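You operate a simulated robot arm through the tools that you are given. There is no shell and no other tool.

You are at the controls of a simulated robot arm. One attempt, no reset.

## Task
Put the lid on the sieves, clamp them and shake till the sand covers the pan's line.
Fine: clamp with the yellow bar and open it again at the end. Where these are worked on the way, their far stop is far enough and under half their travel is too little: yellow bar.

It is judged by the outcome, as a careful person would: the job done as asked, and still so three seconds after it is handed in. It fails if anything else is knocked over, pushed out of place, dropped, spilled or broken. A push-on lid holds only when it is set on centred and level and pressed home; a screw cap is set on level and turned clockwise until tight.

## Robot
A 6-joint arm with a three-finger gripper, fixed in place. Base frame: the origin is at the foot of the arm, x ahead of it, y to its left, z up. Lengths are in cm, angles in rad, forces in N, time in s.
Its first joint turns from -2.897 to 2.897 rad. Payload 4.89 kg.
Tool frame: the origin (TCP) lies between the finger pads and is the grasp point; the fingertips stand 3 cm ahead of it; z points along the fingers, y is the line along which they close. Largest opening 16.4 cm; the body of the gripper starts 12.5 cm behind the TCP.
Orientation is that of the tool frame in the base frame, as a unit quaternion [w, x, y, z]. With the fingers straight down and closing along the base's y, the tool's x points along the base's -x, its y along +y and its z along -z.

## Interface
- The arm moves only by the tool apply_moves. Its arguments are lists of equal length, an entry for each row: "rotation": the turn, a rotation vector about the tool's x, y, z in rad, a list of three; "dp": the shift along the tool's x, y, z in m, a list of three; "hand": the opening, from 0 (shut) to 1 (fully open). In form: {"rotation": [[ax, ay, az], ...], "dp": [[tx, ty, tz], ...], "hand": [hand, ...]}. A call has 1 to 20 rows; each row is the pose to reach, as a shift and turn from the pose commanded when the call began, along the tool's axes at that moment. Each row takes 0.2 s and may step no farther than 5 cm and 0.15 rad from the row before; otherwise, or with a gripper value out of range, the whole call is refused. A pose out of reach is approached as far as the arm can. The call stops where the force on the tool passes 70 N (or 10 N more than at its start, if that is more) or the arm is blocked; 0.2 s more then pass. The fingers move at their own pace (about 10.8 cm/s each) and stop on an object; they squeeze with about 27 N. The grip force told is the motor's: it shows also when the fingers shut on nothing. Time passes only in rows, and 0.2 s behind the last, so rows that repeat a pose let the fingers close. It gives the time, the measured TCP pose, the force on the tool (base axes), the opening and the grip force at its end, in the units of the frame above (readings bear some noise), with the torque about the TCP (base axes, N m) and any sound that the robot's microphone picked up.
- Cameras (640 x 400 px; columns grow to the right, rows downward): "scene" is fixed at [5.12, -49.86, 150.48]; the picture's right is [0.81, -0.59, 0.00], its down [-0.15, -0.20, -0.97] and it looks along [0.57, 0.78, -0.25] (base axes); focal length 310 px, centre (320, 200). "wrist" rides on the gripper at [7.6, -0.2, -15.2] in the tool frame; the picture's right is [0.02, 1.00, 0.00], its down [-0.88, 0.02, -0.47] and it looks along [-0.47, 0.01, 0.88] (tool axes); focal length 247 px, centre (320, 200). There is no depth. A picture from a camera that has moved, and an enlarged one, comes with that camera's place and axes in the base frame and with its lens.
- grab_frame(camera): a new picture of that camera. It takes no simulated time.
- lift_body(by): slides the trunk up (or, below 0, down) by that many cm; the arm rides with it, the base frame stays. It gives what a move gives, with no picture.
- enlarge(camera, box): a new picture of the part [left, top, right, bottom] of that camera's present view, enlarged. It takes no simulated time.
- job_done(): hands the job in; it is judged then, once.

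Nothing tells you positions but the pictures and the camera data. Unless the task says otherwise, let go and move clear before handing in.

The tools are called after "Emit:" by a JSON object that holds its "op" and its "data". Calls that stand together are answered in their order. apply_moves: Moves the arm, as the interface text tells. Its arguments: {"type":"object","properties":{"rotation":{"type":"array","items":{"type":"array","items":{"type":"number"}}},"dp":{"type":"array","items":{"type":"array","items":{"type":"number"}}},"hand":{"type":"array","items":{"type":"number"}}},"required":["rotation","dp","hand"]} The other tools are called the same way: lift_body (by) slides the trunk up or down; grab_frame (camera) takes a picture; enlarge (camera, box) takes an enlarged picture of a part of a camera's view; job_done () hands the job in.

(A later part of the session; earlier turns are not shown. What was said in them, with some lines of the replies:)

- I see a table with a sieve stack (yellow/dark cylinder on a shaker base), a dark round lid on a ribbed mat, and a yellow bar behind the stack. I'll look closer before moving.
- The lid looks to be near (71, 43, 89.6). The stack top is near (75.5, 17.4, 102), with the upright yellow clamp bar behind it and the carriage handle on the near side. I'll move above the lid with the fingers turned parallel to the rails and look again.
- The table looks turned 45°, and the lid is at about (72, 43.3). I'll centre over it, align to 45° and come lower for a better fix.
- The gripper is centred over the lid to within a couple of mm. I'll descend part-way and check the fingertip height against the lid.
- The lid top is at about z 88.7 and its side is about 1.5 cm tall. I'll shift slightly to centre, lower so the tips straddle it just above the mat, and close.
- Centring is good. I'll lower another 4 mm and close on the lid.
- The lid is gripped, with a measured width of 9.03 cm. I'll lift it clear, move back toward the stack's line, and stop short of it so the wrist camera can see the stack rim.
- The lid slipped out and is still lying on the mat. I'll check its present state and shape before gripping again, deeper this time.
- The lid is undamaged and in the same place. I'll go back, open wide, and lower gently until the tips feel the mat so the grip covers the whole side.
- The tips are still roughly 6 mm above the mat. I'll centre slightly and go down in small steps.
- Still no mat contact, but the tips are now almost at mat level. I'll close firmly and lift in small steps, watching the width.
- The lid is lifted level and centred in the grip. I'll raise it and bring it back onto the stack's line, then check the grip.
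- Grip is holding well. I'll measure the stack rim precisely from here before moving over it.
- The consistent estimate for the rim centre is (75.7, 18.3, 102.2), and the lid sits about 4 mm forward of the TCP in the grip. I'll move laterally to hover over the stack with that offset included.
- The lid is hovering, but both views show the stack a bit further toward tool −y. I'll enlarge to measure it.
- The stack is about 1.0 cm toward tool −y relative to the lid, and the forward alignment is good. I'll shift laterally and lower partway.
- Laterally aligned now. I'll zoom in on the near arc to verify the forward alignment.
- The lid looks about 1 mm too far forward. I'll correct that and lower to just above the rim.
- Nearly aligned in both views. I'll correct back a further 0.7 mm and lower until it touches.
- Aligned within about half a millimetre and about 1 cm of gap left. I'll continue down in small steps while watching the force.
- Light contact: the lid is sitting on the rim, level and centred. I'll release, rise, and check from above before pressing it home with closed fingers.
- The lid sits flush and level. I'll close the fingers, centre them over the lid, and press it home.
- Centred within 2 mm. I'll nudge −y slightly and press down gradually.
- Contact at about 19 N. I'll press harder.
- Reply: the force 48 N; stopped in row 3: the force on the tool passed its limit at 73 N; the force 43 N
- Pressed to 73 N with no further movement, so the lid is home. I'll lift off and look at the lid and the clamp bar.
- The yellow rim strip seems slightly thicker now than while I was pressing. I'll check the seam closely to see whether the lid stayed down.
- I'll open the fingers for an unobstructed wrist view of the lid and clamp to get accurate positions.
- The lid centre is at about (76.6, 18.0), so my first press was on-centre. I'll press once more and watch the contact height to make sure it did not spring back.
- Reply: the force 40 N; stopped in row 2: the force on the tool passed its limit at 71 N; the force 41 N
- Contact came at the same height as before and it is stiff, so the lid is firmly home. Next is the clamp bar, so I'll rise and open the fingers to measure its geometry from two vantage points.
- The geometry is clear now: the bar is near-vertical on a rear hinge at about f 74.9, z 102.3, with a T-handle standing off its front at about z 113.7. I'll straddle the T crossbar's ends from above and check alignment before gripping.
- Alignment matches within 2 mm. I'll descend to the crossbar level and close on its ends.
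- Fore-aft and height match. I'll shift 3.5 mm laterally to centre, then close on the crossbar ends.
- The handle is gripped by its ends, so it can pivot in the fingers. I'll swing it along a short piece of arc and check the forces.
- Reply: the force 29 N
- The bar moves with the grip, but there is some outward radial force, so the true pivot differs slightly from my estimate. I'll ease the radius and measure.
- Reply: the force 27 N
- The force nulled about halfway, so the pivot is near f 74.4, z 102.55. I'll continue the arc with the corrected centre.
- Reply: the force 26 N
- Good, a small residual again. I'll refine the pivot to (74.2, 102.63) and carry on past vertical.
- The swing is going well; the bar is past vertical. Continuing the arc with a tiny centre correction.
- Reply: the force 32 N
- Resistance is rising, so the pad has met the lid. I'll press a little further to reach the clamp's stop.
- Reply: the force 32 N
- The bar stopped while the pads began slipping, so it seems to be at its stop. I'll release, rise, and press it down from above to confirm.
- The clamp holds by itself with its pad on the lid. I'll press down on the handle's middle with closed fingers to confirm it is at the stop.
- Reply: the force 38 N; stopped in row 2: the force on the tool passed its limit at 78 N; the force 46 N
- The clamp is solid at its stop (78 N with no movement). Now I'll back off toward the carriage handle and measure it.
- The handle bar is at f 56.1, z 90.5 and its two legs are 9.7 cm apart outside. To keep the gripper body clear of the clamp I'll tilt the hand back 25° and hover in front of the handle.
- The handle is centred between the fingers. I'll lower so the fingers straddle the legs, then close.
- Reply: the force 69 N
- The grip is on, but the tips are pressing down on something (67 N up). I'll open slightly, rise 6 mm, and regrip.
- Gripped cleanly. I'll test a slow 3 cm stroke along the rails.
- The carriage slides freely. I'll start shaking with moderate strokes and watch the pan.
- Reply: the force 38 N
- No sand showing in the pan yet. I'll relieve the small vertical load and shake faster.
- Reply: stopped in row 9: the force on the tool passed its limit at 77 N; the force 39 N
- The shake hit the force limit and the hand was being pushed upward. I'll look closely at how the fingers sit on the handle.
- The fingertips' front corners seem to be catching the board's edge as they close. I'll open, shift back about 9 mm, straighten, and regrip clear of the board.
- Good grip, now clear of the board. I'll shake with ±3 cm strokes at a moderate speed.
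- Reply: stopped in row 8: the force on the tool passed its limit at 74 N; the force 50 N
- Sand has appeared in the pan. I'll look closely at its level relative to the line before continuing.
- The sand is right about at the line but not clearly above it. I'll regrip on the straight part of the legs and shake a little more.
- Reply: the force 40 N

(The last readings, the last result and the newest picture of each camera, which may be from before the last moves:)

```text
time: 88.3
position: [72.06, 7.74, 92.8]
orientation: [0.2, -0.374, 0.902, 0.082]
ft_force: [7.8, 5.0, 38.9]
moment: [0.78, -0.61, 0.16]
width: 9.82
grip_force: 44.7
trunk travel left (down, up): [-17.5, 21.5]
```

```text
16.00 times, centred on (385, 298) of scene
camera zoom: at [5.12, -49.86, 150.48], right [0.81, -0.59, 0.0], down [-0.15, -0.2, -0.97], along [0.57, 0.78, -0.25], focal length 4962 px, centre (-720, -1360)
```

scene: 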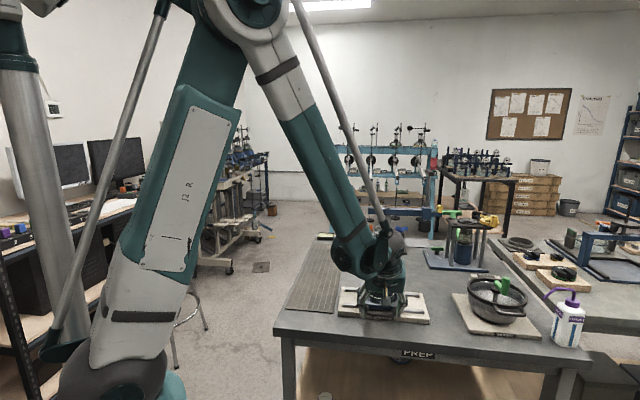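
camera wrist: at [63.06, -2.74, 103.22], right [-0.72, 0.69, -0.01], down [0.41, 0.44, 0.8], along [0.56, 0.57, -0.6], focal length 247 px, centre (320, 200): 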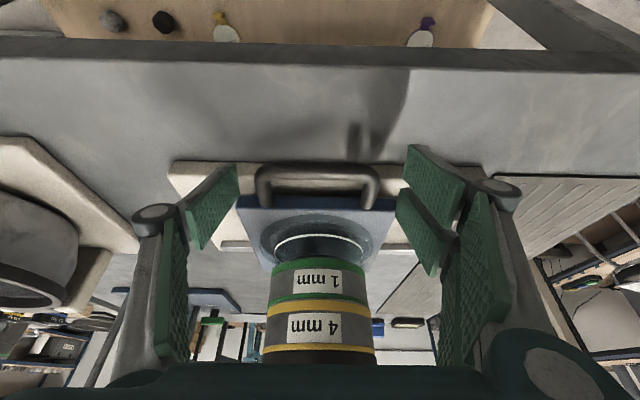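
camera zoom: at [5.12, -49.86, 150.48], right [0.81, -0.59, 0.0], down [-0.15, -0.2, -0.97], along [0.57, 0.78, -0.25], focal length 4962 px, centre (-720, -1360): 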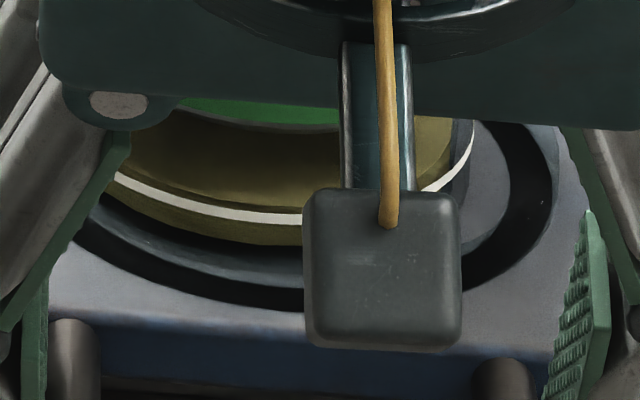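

The level has barely changed at that gentler speed, so it needs brisker strokes. I'll relieve the load and use ±3 cm strokes at the faster pace.

Emit:
{"op": "apply_moves", "data": {"rotation": [[0, 0, 0], [0, 0, 0], [0, 0, 0], [0, 0, 0], [0, 0, 0], [0, 0, 0], [0, 0, 0], [0, 0, 0], [0, 0, 0], [0, 0, 0], [0, 0, 0], [0, 0, 0], [0, 0, 0], [0, 0, 0]], "dp": [[-0.0005, 0, -0.0011], [-0.0005, 0.015, -0.0011], [-0.0005, 0.03, -0.0011], [-0.0005, 0, -0.0011], [-0.0005, -0.03, -0.0011], [-0.0005, 0, -0.0011], [-0.0005, 0.03, -0.0011], [-0.0005, 0, -0.0011], [-0.0005, -0.03, -0.0011], [-0.0005, 0, -0.0011], [-0.0005, 0.03, -0.0011], [-0.0005, 0, -0.0011], [-0.0005, -0.015, -0.0011], [-0.0005, -0.015, -0.0011]], "hand": [0.4, 0.4, 0.4, 0.4, 0.4, 0.4, 0.4, 0.4, 0.4, 0.4, 0.4, 0.4, 0.4, 0.4]}}

Emit:
{"op": "enlarge", "data": {"camera": "wrist", "box": [270, 210, 375, 270]}}

Emit:
{"op": "enlarge", "data": {"camera": "scene", "box": [365, 285, 405, 310]}}

```text
time: 91.3
position: [73.03, 6.43, 93.05]
orientation: [0.2, -0.374, 0.902, 0.081]
ft_force: [-37.0, -38.7, 33.3]
moment: [-0.81, 0.61, -0.34]
width: 9.44
grip_force: 45.0
trunk travel left (down, up): [-17.5, 21.5]
```

```text
6.10 times, centred on (322, 240) of wrist
camera zoom: at [63.7, -3.03, 103.67], right [-0.72, 0.69, -0.01], down [0.41, 0.44, 0.8], along [0.56, 0.57, -0.6], focal length 1505 px, centre (305, -44)
```

zoom: 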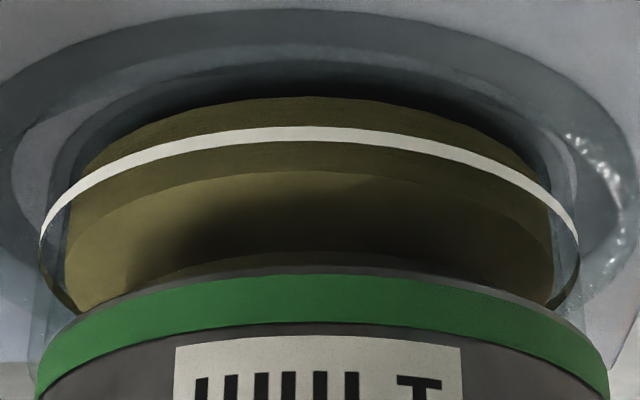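

```text
16.00 times, centred on (385, 298) of scene
camera zoom: at [5.12, -49.86, 150.48], right [0.81, -0.59, 0.0], down [-0.15, -0.2, -0.97], along [0.57, 0.78, -0.25], focal length 4962 px, centre (-720, -1360)
```

zoom: 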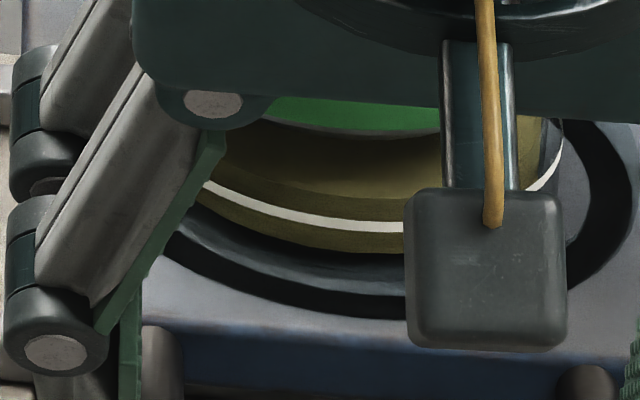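

The sand top edge is now clearly above the white line on the pan. I'll loosen the grip and slide the carriage gently back to its starting place.

Emit:
{"op": "apply_moves", "data": {"rotation": [[0, 0, 0], [0, 0, 0], [0, 0, 0], [0, 0, 0], [0, 0, 0], [0, 0, 0], [0, 0, 0], [0, 0, 0], [0, 0, 0], [0, 0, 0]], "dp": [[0, 0, 0], [0, 0, 0], [0, 0.008, 0], [0, 0.016, 0], [0, 0.024, 0], [0, 0.032, 0], [0, 0.04, 0], [0, 0.048, 0], [0, 0.056, 0], [0, 0.058, 0]], "hand": [0.63, 0.65, 0.65, 0.65, 0.65, 0.65, 0.65, 0.65, 0.65, 0.65]}}

Emit:
{"op": "grab_frame", "data": {"camera": "wrist"}}

Emit:
{"op": "enlarge", "data": {"camera": "scene", "box": [325, 235, 425, 325]}}

```text
time: 93.5
position: [69.42, 11.08, 92.75]
orientation: [0.201, -0.374, 0.902, 0.082]
ft_force: [0.7, -0.8, 0.7]
moment: [-0.03, -0.04, -0.03]
width: 10.7
grip_force: 0.9
trunk travel left (down, up): [-17.5, 21.5]
```

```text
taken
camera wrist: at [59.93, 1.47, 103.43], right [-0.72, 0.69, -0.01], down [0.41, 0.44, 0.8], along [0.56, 0.57, -0.6], focal length 247 px, centre (320, 200)
```

wrist: 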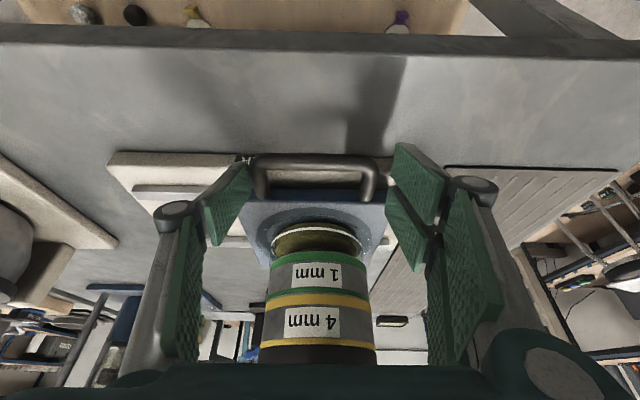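

```text
4.44 times, centred on (375, 280) of scene
camera zoom: at [5.12, -49.86, 150.48], right [0.81, -0.59, 0.0], down [-0.15, -0.2, -0.97], along [0.57, 0.78, -0.25], focal length 1378 px, centre (76, -156)
```

zoom: 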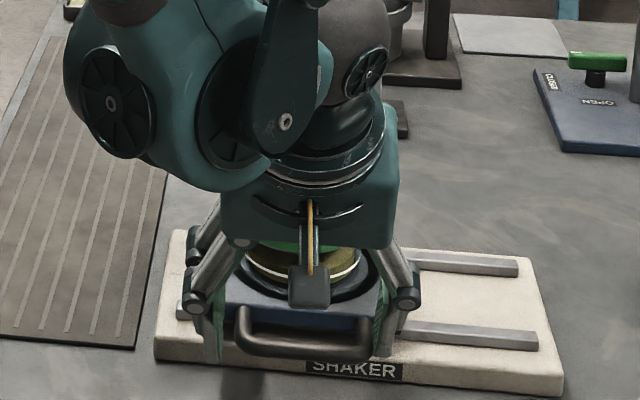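

The carriage is back at its start. I'll open, withdraw back and up, straighten the hand, and look at the clamp handle.

Emit:
{"op": "apply_moves", "data": {"rotation": [[0, 0, 0], [0, 0, 0], [0, 0, 0], [0, 0, 0], [0, 0, 0], [0, 0, 0], [0, 0.109, 0], [0, 0.218, 0], [0, 0.327, 0], [0, 0.436, 0], [0, 0.436, 0]], "dp": [[0, 0, 0], [0, 0, -0.02], [0, 0, -0.05], [0, 0, -0.09], [0, 0, -0.12], [0, 0, -0.15], [0, 0, -0.16], [0, 0, -0.17], [0, 0, -0.18], [0, 0, -0.19], [0, 0, -0.19]], "hand": [0.8, 0.8, 0.8, 0.8, 0.8, 0.8, 0.8, 0.8, 0.8, 0.8, 0.8]}}

Emit:
{"op": "grab_frame", "data": {"camera": "wrist"}}

Emit:
{"op": "enlarge", "data": {"camera": "scene", "box": [340, 240, 410, 310]}}

```text
time: 95.9
position: [63.59, 5.38, 109.88]
orientation: [0.001, -0.383, 0.924, -0.002]
ft_force: [0.1, -0.4, -0.3]
moment: [0.01, 0.06, -0.01]
width: 13.13
grip_force: 0.0
trunk travel left (down, up): [-17.5, 21.5]
```

```text
taken
camera wrist: at [58.32, -0.09, 125.27], right [-0.72, 0.69, 0.0], down [0.61, 0.64, 0.47], along [0.33, 0.34, -0.88], focal length 247 px, centre (320, 200)
```

wrist: 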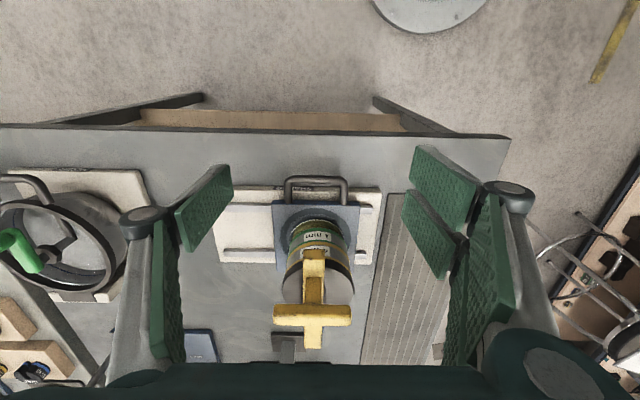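

```text
5.71 times, centred on (375, 275) of scene
camera zoom: at [5.12, -49.86, 150.48], right [0.81, -0.59, 0.0], down [-0.15, -0.2, -0.97], along [0.57, 0.78, -0.25], focal length 1772 px, centre (6, -229)
```

zoom: 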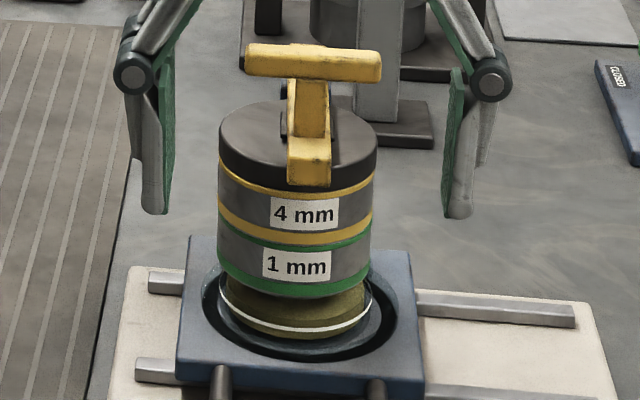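

The sand clearly stands above the line all round. Next I'll open the clamp by moving over its T-handle.

Emit:
{"op": "apply_moves", "data": {"rotation": [[0, 0, 0], [0, 0, 0], [0, 0, 0], [0, 0, 0], [0, 0, 0], [0, 0, 0], [0, 0, 0], [0, 0, 0], [0, 0, 0]], "dp": [[0, -0.002, -0.04], [0, -0.0047, -0.08], [-0.02, -0.0047, -0.1], [-0.06, -0.0047, -0.1], [-0.1, -0.0047, -0.1], [-0.134, -0.0047, -0.1], [-0.134, -0.0047, -0.08], [-0.134, -0.0047, -0.06], [-0.134, -0.0047, -0.06]], "hand": [0.75, 0.7, 0.7, 0.7, 0.7, 0.7, 0.7, 0.7, 0.7]}}

Emit:
{"op": "grab_frame", "data": {"camera": "wrist"}}

Emit:
{"op": "enlarge", "data": {"camera": "scene", "box": [340, 240, 410, 310]}}

```text
time: 97.9
position: [73.42, 14.36, 115.9]
orientation: [0.002, -0.383, 0.924, -0.002]
ft_force: [0.2, -0.5, -0.8]
moment: [0.01, -0.02, 0.04]
width: 11.48
grip_force: 0.0
trunk travel left (down, up): [-17.5, 21.5]
```

```text
taken
camera wrist: at [68.03, 8.84, 131.14], right [-0.72, 0.69, 0.0], down [0.61, 0.64, 0.47], along [0.33, 0.34, -0.88], focal length 247 px, centre (320, 200)
```

wrist: 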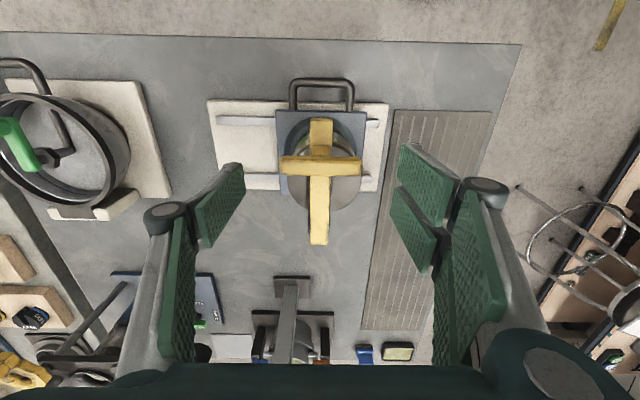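

```text
5.71 times, centred on (375, 275) of scene
camera zoom: at [5.12, -49.86, 150.48], right [0.81, -0.59, 0.0], down [-0.15, -0.2, -0.97], along [0.57, 0.78, -0.25], focal length 1772 px, centre (6, -229)
```

zoom: 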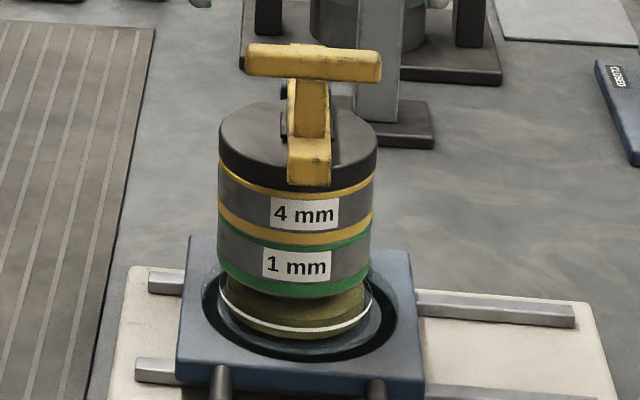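

The T-handle is centred laterally and 4 mm forward. I'll adjust, descend and grip its ends.

Emit:
{"op": "apply_moves", "data": {"rotation": [[0, 0, 0], [0, 0, 0], [0, 0, 0], [0, 0, 0]], "dp": [[-0.0035, 0, 0.02], [-0.0035, 0, 0.05], [-0.0035, 0, 0.0735], [-0.0035, 0, 0.0735]], "hand": [0.7, 0.7, 0.7, 0.7]}}

Emit:
{"op": "grab_frame", "data": {"camera": "wrist"}}

Emit:
{"op": "enlarge", "data": {"camera": "scene", "box": [340, 230, 410, 290]}}

```text
time: 98.9
position: [73.58, 14.84, 108.49]
orientation: [0.001, -0.383, 0.924, -0.002]
ft_force: [0.8, -0.2, -0.1]
moment: [0.0, 0.06, -0.01]
width: 11.47
grip_force: 0.1
trunk travel left (down, up): [-17.5, 21.5]
```

```text
taken
camera wrist: at [68.22, 9.27, 123.82], right [-0.72, 0.69, 0.0], down [0.61, 0.64, 0.47], along [0.33, 0.34, -0.88], focal length 247 px, centre (320, 200)
```

wrist: 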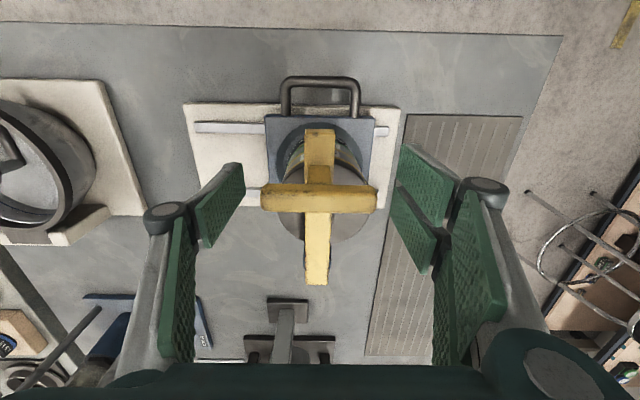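

```text
6.67 times, centred on (375, 260) of scene
camera zoom: at [5.12, -49.86, 150.48], right [0.81, -0.59, 0.0], down [-0.15, -0.2, -0.97], along [0.57, 0.78, -0.25], focal length 2068 px, centre (-47, -200)
```

zoom: 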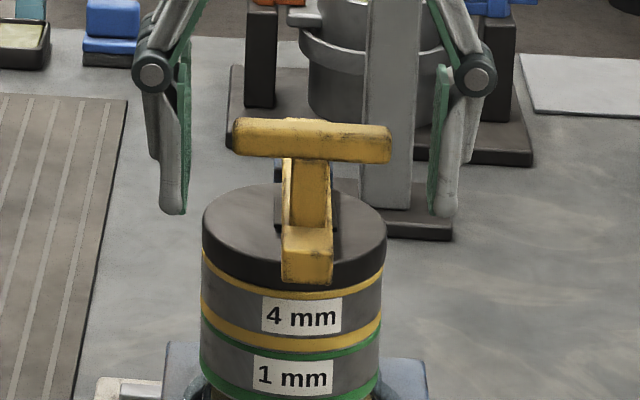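

Emit:
{"op": "apply_moves", "data": {"rotation": [[0, 0, 0], [0, 0, 0], [0, 0, 0], [0, 0, 0], [0, 0, 0], [0, 0, 0]], "dp": [[-0.002, 0, 0], [-0.002, 0, 0], [-0.002, 0, 0], [-0.002, 0, 0], [-0.002, 0, 0], [-0.002, 0, 0]], "hand": [0.65, 0.6, 0.53, 0.47, 0.4, 0.3]}}

Emit:
{"op": "grab_frame", "data": {"camera": "wrist"}}

```text
time: 100.3
position: [73.63, 14.89, 108.69]
orientation: [0.0, -0.383, 0.924, -0.001]
ft_force: [-0.8, 1.0, 2.3]
moment: [0.27, 0.15, -0.14]
width: 7.42
grip_force: 45.1
trunk travel left (down, up): [-17.5, 21.5]
```

```text
taken
camera wrist: at [68.32, 9.44, 123.91], right [-0.72, 0.69, 0.0], down [0.61, 0.64, 0.47], along [0.33, 0.34, -0.88], focal length 247 px, centre (320, 200)
```

wrist: 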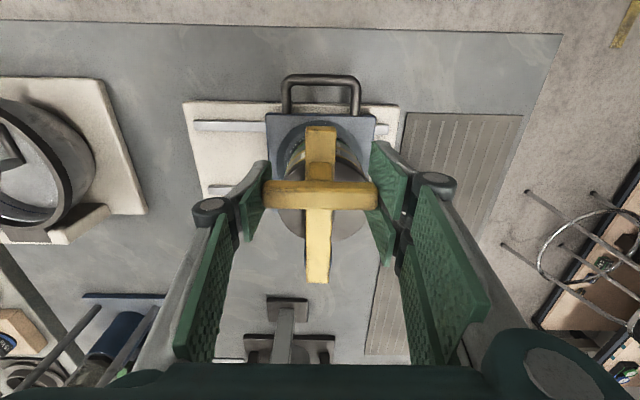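

Gripped. I'll lift the bar along the same arc in reverse, starting gently.

Emit:
{"op": "apply_moves", "data": {"rotation": [[0, 0, 0], [0, 0, 0], [0, 0, 0], [0, 0, 0], [0, 0, 0]], "dp": [[-0.0017, 0, -0.0031], [-0.0034, 0, -0.0062], [-0.0052, 0, -0.0092], [-0.0071, 0, -0.0123], [-0.0071, 0, -0.0123]], "hand": [0.3, 0.3, 0.3, 0.3, 0.3]}}

Emit:
{"op": "enlarge", "data": {"camera": "scene", "box": [340, 230, 410, 290]}}

```text
time: 101.5
position: [74.19, 15.45, 109.78]
orientation: [0.001, -0.383, 0.924, -0.002]
ft_force: [-8.5, -10.1, -7.2]
moment: [-0.87, 0.87, 0.04]
width: 7.4
grip_force: 45.3
trunk travel left (down, up): [-17.5, 21.5]
```

```text
6.67 times, centred on (375, 260) of scene
camera zoom: at [5.12, -49.86, 150.48], right [0.81, -0.59, 0.0], down [-0.15, -0.2, -0.97], along [0.57, 0.78, -0.25], focal length 2068 px, centre (-47, -200)
```

zoom: 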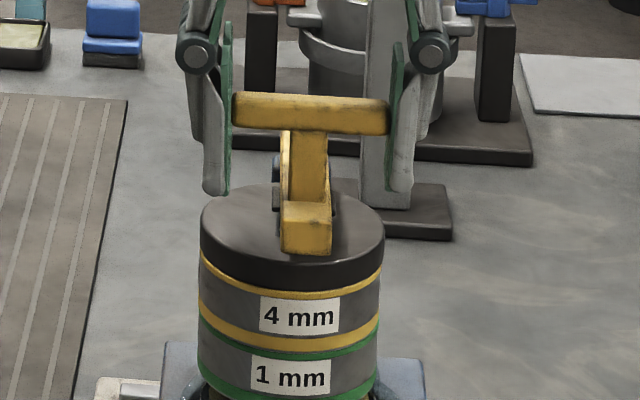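

The bar is lifting smoothly. Continuing the arc.

Emit:
{"op": "apply_moves", "data": {"rotation": [[0, 0, 0], [0, 0, 0], [0, 0, 0], [0, 0, 0], [0, 0, 0], [0, 0, 0], [0, 0, 0], [0, 0, 0], [0, 0, 0]], "dp": [[-0.0047, 0, -0.0068], [-0.0098, 0, -0.0132], [-0.0153, 0, -0.0194], [-0.0212, 0, -0.0252], [-0.0274, 0, -0.0306], [-0.0339, 0, -0.0357], [-0.0407, 0, -0.0403], [-0.0478, 0, -0.0446], [-0.0478, 0, -0.0446]], "hand": [0.3, 0.3, 0.3, 0.3, 0.3, 0.3, 0.3, 0.3, 0.3]}}

Emit:
{"op": "enlarge", "data": {"camera": "scene", "box": [330, 200, 420, 300]}}

```text
time: 103.5
position: [77.62, 18.77, 114.23]
orientation: [0.001, -0.382, 0.924, -0.002]
ft_force: [-3.6, -4.8, -6.2]
moment: [-0.83, 0.64, 0.07]
width: 7.42
grip_force: 44.7
trunk travel left (down, up): [-17.5, 21.5]
```

```text
4.00 times, centred on (375, 250) of scene
camera zoom: at [5.12, -49.86, 150.48], right [0.81, -0.59, 0.0], down [-0.15, -0.2, -0.97], along [0.57, 0.78, -0.25], focal length 1241 px, centre (100, 0)
```

zoom: 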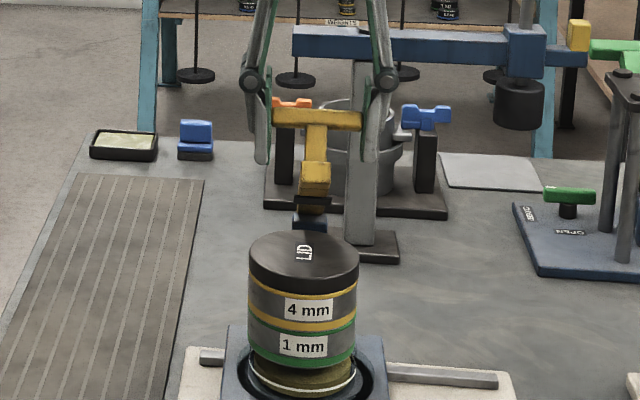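

Emit:
{"op": "apply_moves", "data": {"rotation": [[0, 0, 0], [0, 0, 0], [0, 0, 0], [0, 0, 0], [0, 0, 0], [0, 0, 0], [0, 0, 0], [0, 0, 0], [0, 0, 0]], "dp": [[-0.0073, 0, -0.0037], [-0.0149, 0, -0.0071], [-0.0226, 0, -0.0099], [-0.0305, 0, -0.0123], [-0.0386, 0, -0.0142], [-0.0467, 0, -0.0156], [-0.0549, 0, -0.0165], [-0.0631, 0, -0.0169], [-0.0631, 0, -0.0169]], "hand": [0.3, 0.3, 0.3, 0.3, 0.3, 0.3, 0.3, 0.3, 0.3]}}

```text
time: 105.5
position: [82.21, 23.15, 115.92]
orientation: [0.0, -0.383, 0.924, -0.002]
ft_force: [-5.8, -6.0, -2.7]
moment: [-0.69, 0.73, -0.32]
width: 7.44
grip_force: 44.9
trunk travel left (down, up): [-17.5, 21.5]
```

Emit:
{"op": "apply_moves", "data": {"rotation": [[0, 0, 0], [0, 0, 0], [0, 0, 0], [0, 0, 0], [0, 0, 0], [0, 0, 0], [0, 0, 0], [0, 0, 0]], "dp": [[-0.0083, 0, 0.0001], [-0.0165, 0, 0.0007], [-0.0247, 0, 0.0019], [-0.0328, 0, 0.0035], [-0.0408, 0, 0.0056], [-0.0486, 0, 0.0081], [-0.0563, 0, 0.0112], [-0.0563, 0, 0.0112]], "hand": [0.3, 0.3, 0.3, 0.3, 0.3, 0.3, 0.3, 0.3]}}

Emit:
{"op": "enlarge", "data": {"camera": "scene", "box": [330, 195, 420, 300]}}

```text
time: 107.3
position: [86.16, 27.19, 114.83]
orientation: [0.001, -0.383, 0.924, -0.001]
ft_force: [-2.8, -4.1, 1.9]
moment: [-0.54, 0.55, -0.44]
width: 7.42
grip_force: 44.8
trunk travel left (down, up): [-17.5, 21.5]
```

```text
3.81 times, centred on (375, 248) of scene
camera zoom: at [5.12, -49.86, 150.48], right [0.81, -0.59, 0.0], down [-0.15, -0.2, -0.97], along [0.57, 0.78, -0.25], focal length 1182 px, centre (110, 19)
```

zoom: 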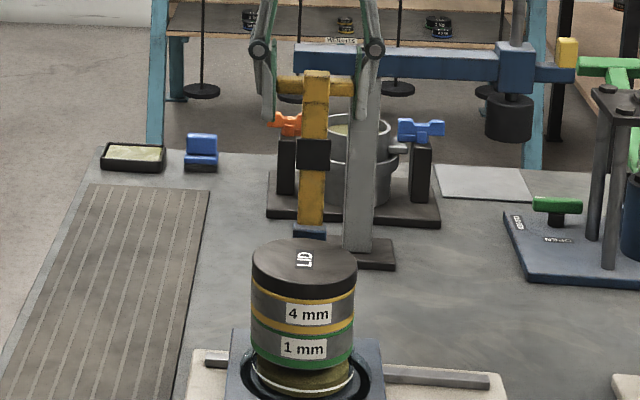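

Emit:
{"op": "apply_moves", "data": {"rotation": [[0, 0, 0], [0, 0, 0], [0, 0, 0], [0, 0, 0], [0, 0, 0]], "dp": [[-0.0037, 0, 0.0017], [-0.0074, 0, 0.0035], [-0.0111, 0, 0.0055], [-0.0147, 0, 0.0075], [-0.0147, 0, 0.0075]], "hand": [0.3, 0.3, 0.3, 0.3, 0.3]}}

Emit:
{"op": "apply_moves", "data": {"rotation": [[0, 0, 0], [0, 0, 0], [0, 0, 0]], "dp": [[-0.0025, 0, 0.0016], [-0.005, 0, 0.0031], [-0.005, 0, 0.0031]], "hand": [0.3, 0.3, 0.3]}}

Emit:
{"op": "enlarge", "data": {"camera": "scene", "box": [330, 195, 420, 300]}}

Emit:
{"op": "grab_frame", "data": {"camera": "wrist"}}

```text
time: 108.5
position: [87.09, 28.08, 114.08]
orientation: [0.0, -0.383, 0.924, -0.001]
ft_force: [-3.9, -2.9, 7.6]
moment: [-0.61, 0.87, -0.11]
width: 7.4
grip_force: 45.4
trunk travel left (down, up): [-17.5, 21.5]
```

```text
time: 109.3
position: [87.45, 28.52, 113.84]
orientation: [0.001, -0.383, 0.924, -0.001]
ft_force: [-8.3, -8.0, -1.7]
moment: [-0.75, 0.77, -0.14]
width: 7.45
grip_force: 44.5
trunk travel left (down, up): [-17.5, 21.5]
```

```text
3.81 times, centred on (375, 248) of scene
camera zoom: at [5.12, -49.86, 150.48], right [0.81, -0.59, 0.0], down [-0.15, -0.2, -0.97], along [0.57, 0.78, -0.25], focal length 1182 px, centre (110, 19)
```

zoom: 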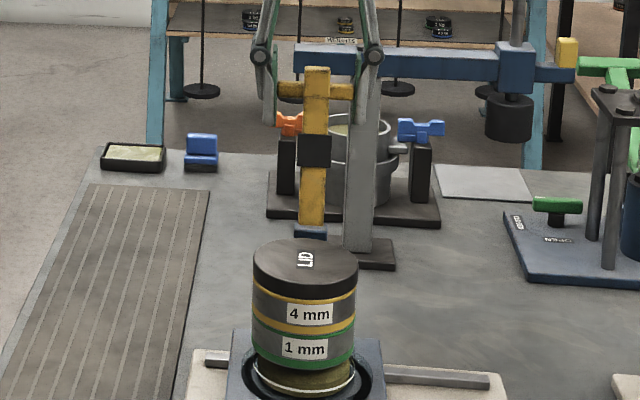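

```text
taken
camera wrist: at [82.14, 23.03, 129.05], right [-0.72, 0.69, 0.0], down [0.61, 0.64, 0.47], along [0.33, 0.34, -0.88], focal length 247 px, centre (320, 200)
```

wrist: 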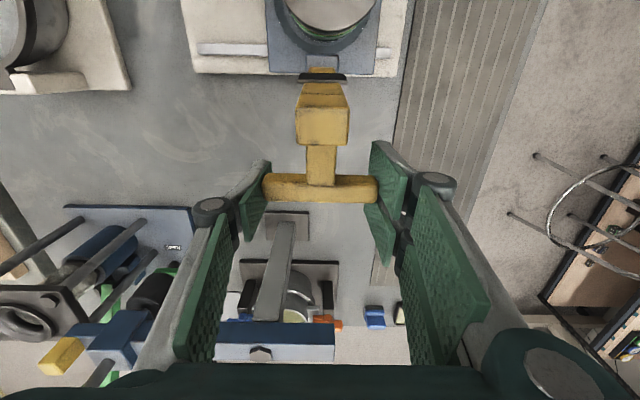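

Almost back to the original open angle. I'll push the last couple of degrees until I feel the open stop.

Emit:
{"op": "apply_moves", "data": {"rotation": [[0, 0, 0], [0, 0, 0], [0, 0, 0]], "dp": [[-0.002, 0, 0.0013], [-0.0039, 0, 0.0026], [-0.0039, 0, 0.0026]], "hand": [0.3, 0.3, 0.3]}}

Emit:
{"op": "apply_moves", "data": {"rotation": [[0, 0, 0], [0, 0, 0], [0, 0, 0]], "dp": [[-0.0015, 0, 0.0011], [-0.003, 0, 0.0022], [-0.003, 0, 0.0022]], "hand": [0.3, 0.3, 0.3]}}

Emit:
{"op": "grab_frame", "data": {"camera": "wrist"}}

```text
time: 110.1
position: [87.78, 28.92, 113.46]
orientation: [0.001, -0.383, 0.924, -0.002]
ft_force: [-10.8, -10.9, -6.8]
moment: [-0.83, 0.69, -0.16]
width: 7.41
grip_force: 44.5
trunk travel left (down, up): [-17.5, 21.5]
```

```text
time: 110.9
position: [87.95, 28.89, 113.43]
orientation: [0.001, -0.383, 0.924, -0.002]
ft_force: [-16.9, -17.8, 19.7]
moment: [-0.48, 0.59, -0.21]
width: 7.41
grip_force: 45.5
trunk travel left (down, up): [-17.5, 21.5]
```

```text
taken
camera wrist: at [82.46, 23.46, 128.71], right [-0.72, 0.69, 0.0], down [0.61, 0.64, 0.47], along [0.33, 0.34, -0.88], focal length 247 px, centre (320, 200)
```

wrist: 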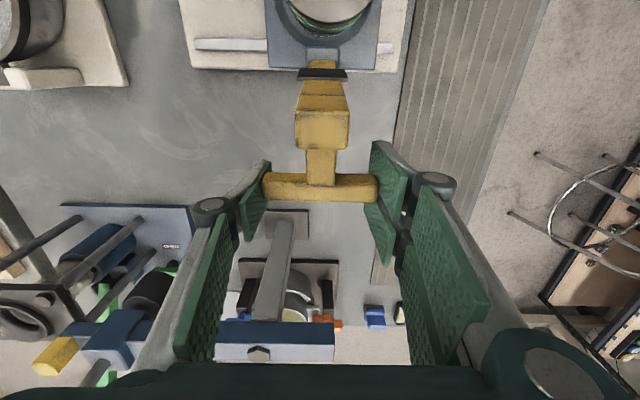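

The resistance tripled, so the bar is at its open stop again. I'll release it and rise clear.

Emit:
{"op": "apply_moves", "data": {"rotation": [[0, 0, 0], [0, 0, 0], [0, 0, 0], [0, 0, 0], [0, 0, 0], [0, 0, 0], [0, 0, 0], [0, 0, 0], [0, 0, 0]], "dp": [[0.001, 0, -0.0005], [0.001, 0, -0.0005], [0.001, 0, -0.0005], [0.001, 0, -0.03], [0.001, 0, -0.07], [0.001, 0, -0.11], [0.001, 0, -0.15], [0.001, 0, -0.18], [0.001, 0, -0.18]], "hand": [0.6, 0.7, 0.75, 0.75, 0.75, 0.75, 0.75, 0.75, 0.75]}}

Emit:
{"op": "grab_frame", "data": {"camera": "wrist"}}

Emit:
{"op": "enlarge", "data": {"camera": "scene", "box": [330, 195, 420, 320]}}

```text
time: 112.9
position: [88.03, 29.02, 131.23]
orientation: [0.0, -0.383, 0.924, -0.002]
ft_force: [-0.7, 0.3, -0.5]
moment: [0.01, -0.01, -0.03]
width: 12.3
grip_force: 0.2
trunk travel left (down, up): [-17.5, 21.5]
```

```text
taken
camera wrist: at [82.59, 23.44, 146.64], right [-0.72, 0.69, 0.0], down [0.61, 0.64, 0.47], along [0.33, 0.34, -0.88], focal length 247 px, centre (320, 200)
```

wrist: 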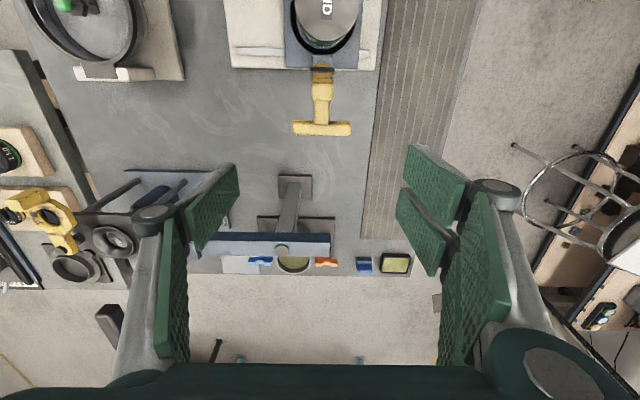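

```text
3.20 times, centred on (375, 258) of scene
camera zoom: at [5.12, -49.86, 150.48], right [0.81, -0.59, 0.0], down [-0.15, -0.2, -0.97], along [0.57, 0.78, -0.25], focal length 992 px, centre (144, 16)
```

zoom: 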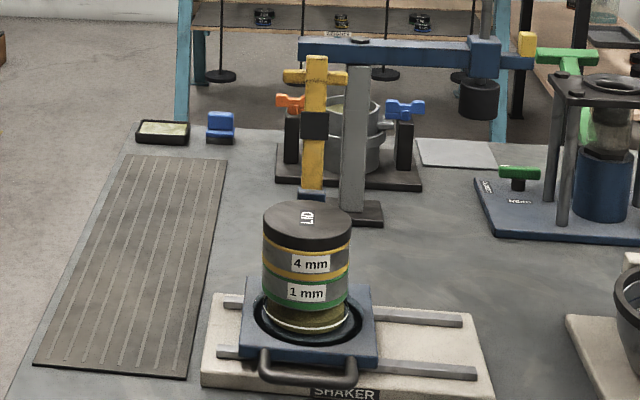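

The bar stays open and everything is upright. I'll move the arm back clear, then check the lid and the sand level one last time.

Emit:
{"op": "apply_moves", "data": {"rotation": [[0, 0, 0], [0, 0, 0], [0, 0, 0], [0, 0, 0], [0, 0, 0], [0, 0, 0], [0, 0, 0], [0, 0, 0]], "dp": [[0.04, 0, -0.02], [0.08, 0, -0.03], [0.12, 0, -0.03], [0.16, 0.02, -0.03], [0.2, 0.05, -0.03], [0.24, 0.08, -0.03], [0.28, 0.1, -0.03], [0.28, 0.1, -0.03]], "hand": [0.75, 0.75, 0.75, 0.75, 0.75, 0.75, 0.75, 0.75]}}

Emit:
{"op": "enlarge", "data": {"camera": "scene", "box": [350, 265, 400, 305]}}

Emit:
{"op": "enlarge", "data": {"camera": "scene", "box": [356, 285, 396, 310]}}

Emit:
{"op": "grab_frame", "data": {"camera": "scene"}}

Emit:
{"op": "grab_frame", "data": {"camera": "wrist"}}

```text
time: 114.7
position: [60.88, 16.44, 134.29]
orientation: [0.001, -0.383, 0.924, -0.001]
ft_force: [-2.1, 0.6, 0.4]
moment: [-0.01, -0.23, -0.02]
width: 12.31
grip_force: 0.1
trunk travel left (down, up): [-17.5, 21.5]
```

```text
10.00 times, centred on (375, 285) of scene
camera zoom: at [5.12, -49.86, 150.48], right [0.81, -0.59, 0.0], down [-0.15, -0.2, -0.97], along [0.57, 0.78, -0.25], focal length 3101 px, centre (-230, -650)
```

zoom: 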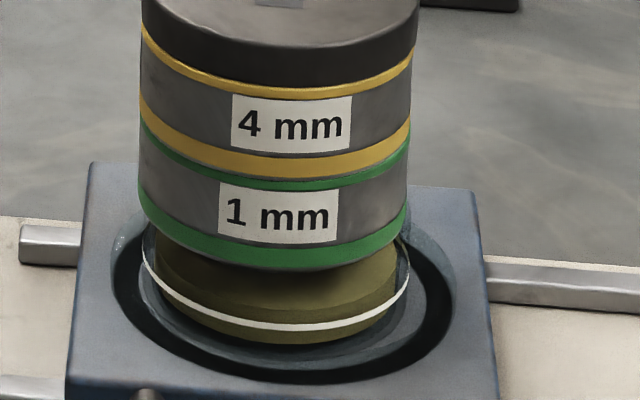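

```text
16.00 times, centred on (376, 298) of scene
camera zoom: at [5.12, -49.86, 150.48], right [0.81, -0.59, 0.0], down [-0.15, -0.2, -0.97], along [0.57, 0.78, -0.25], focal length 4962 px, centre (-576, -1360)
```

zoom: 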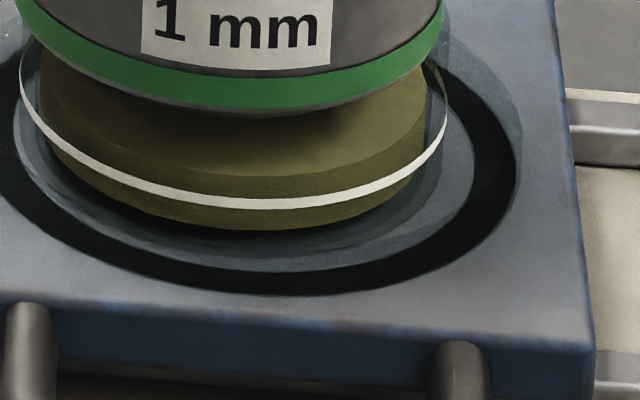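

```text
taken
```

scene: 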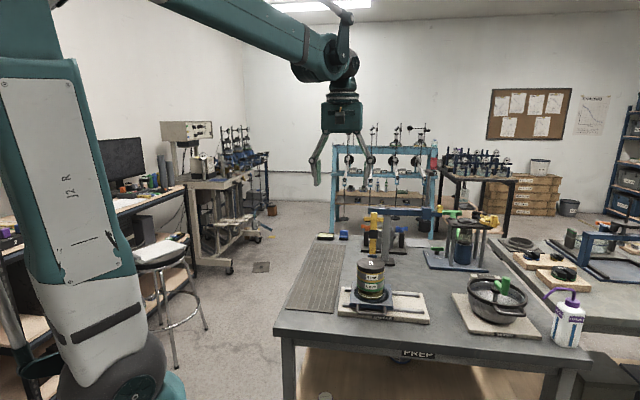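

```text
taken
camera wrist: at [55.52, 10.89, 149.68], right [-0.72, 0.69, 0.0], down [0.61, 0.64, 0.47], along [0.33, 0.34, -0.88], focal length 247 px, centre (320, 200)
```

wrist: 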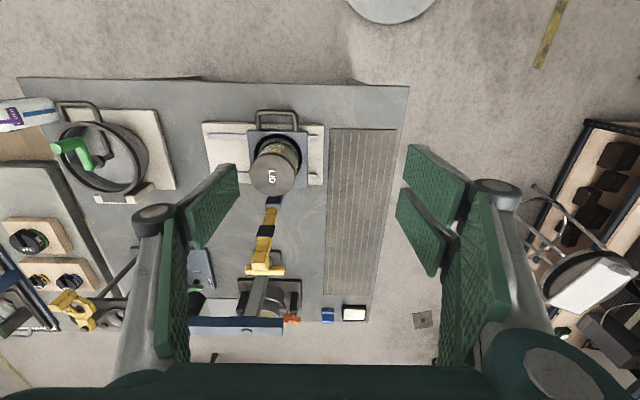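

The lid is seated level, the sand stands clearly above the pan's line, and the yellow bar is open again at its stop. The carriage is home and the arm is clear, so I'm handing in.

Emit:
{"op": "job_done", "data": {}}

```text
The job is handed in.
```

The job is handed in. The lid is on, the sieves were clamped and shaken, and the sand is above the pan's line. I don't have the judge's result.

- **Lid:** it sits centred and level on the 4 mm sieve. I pressed it down to just over 70 N, twice, and it did not move further or spring back. My first attempt to lift it off the mat slipped. It stayed in place on the mat, and the second grip held.
- **Clamp:** I swung the yellow bar right down to its stop on the lid before shaking. Afterwards I opened it again to its open stop, and it stayed there when released.
- **Sand:** I shook with strokes of up to about 3 cm each way until the sand stood roughly 2 mm above the top edge of the white line. Two of the shaking runs were cut short by the force limit, so I regripped the handle and carried on.
- **At the end:** I slid the carriage back to where it started and moved the arm clear. Nothing else looked knocked over, displaced or spilled in the final pictures.
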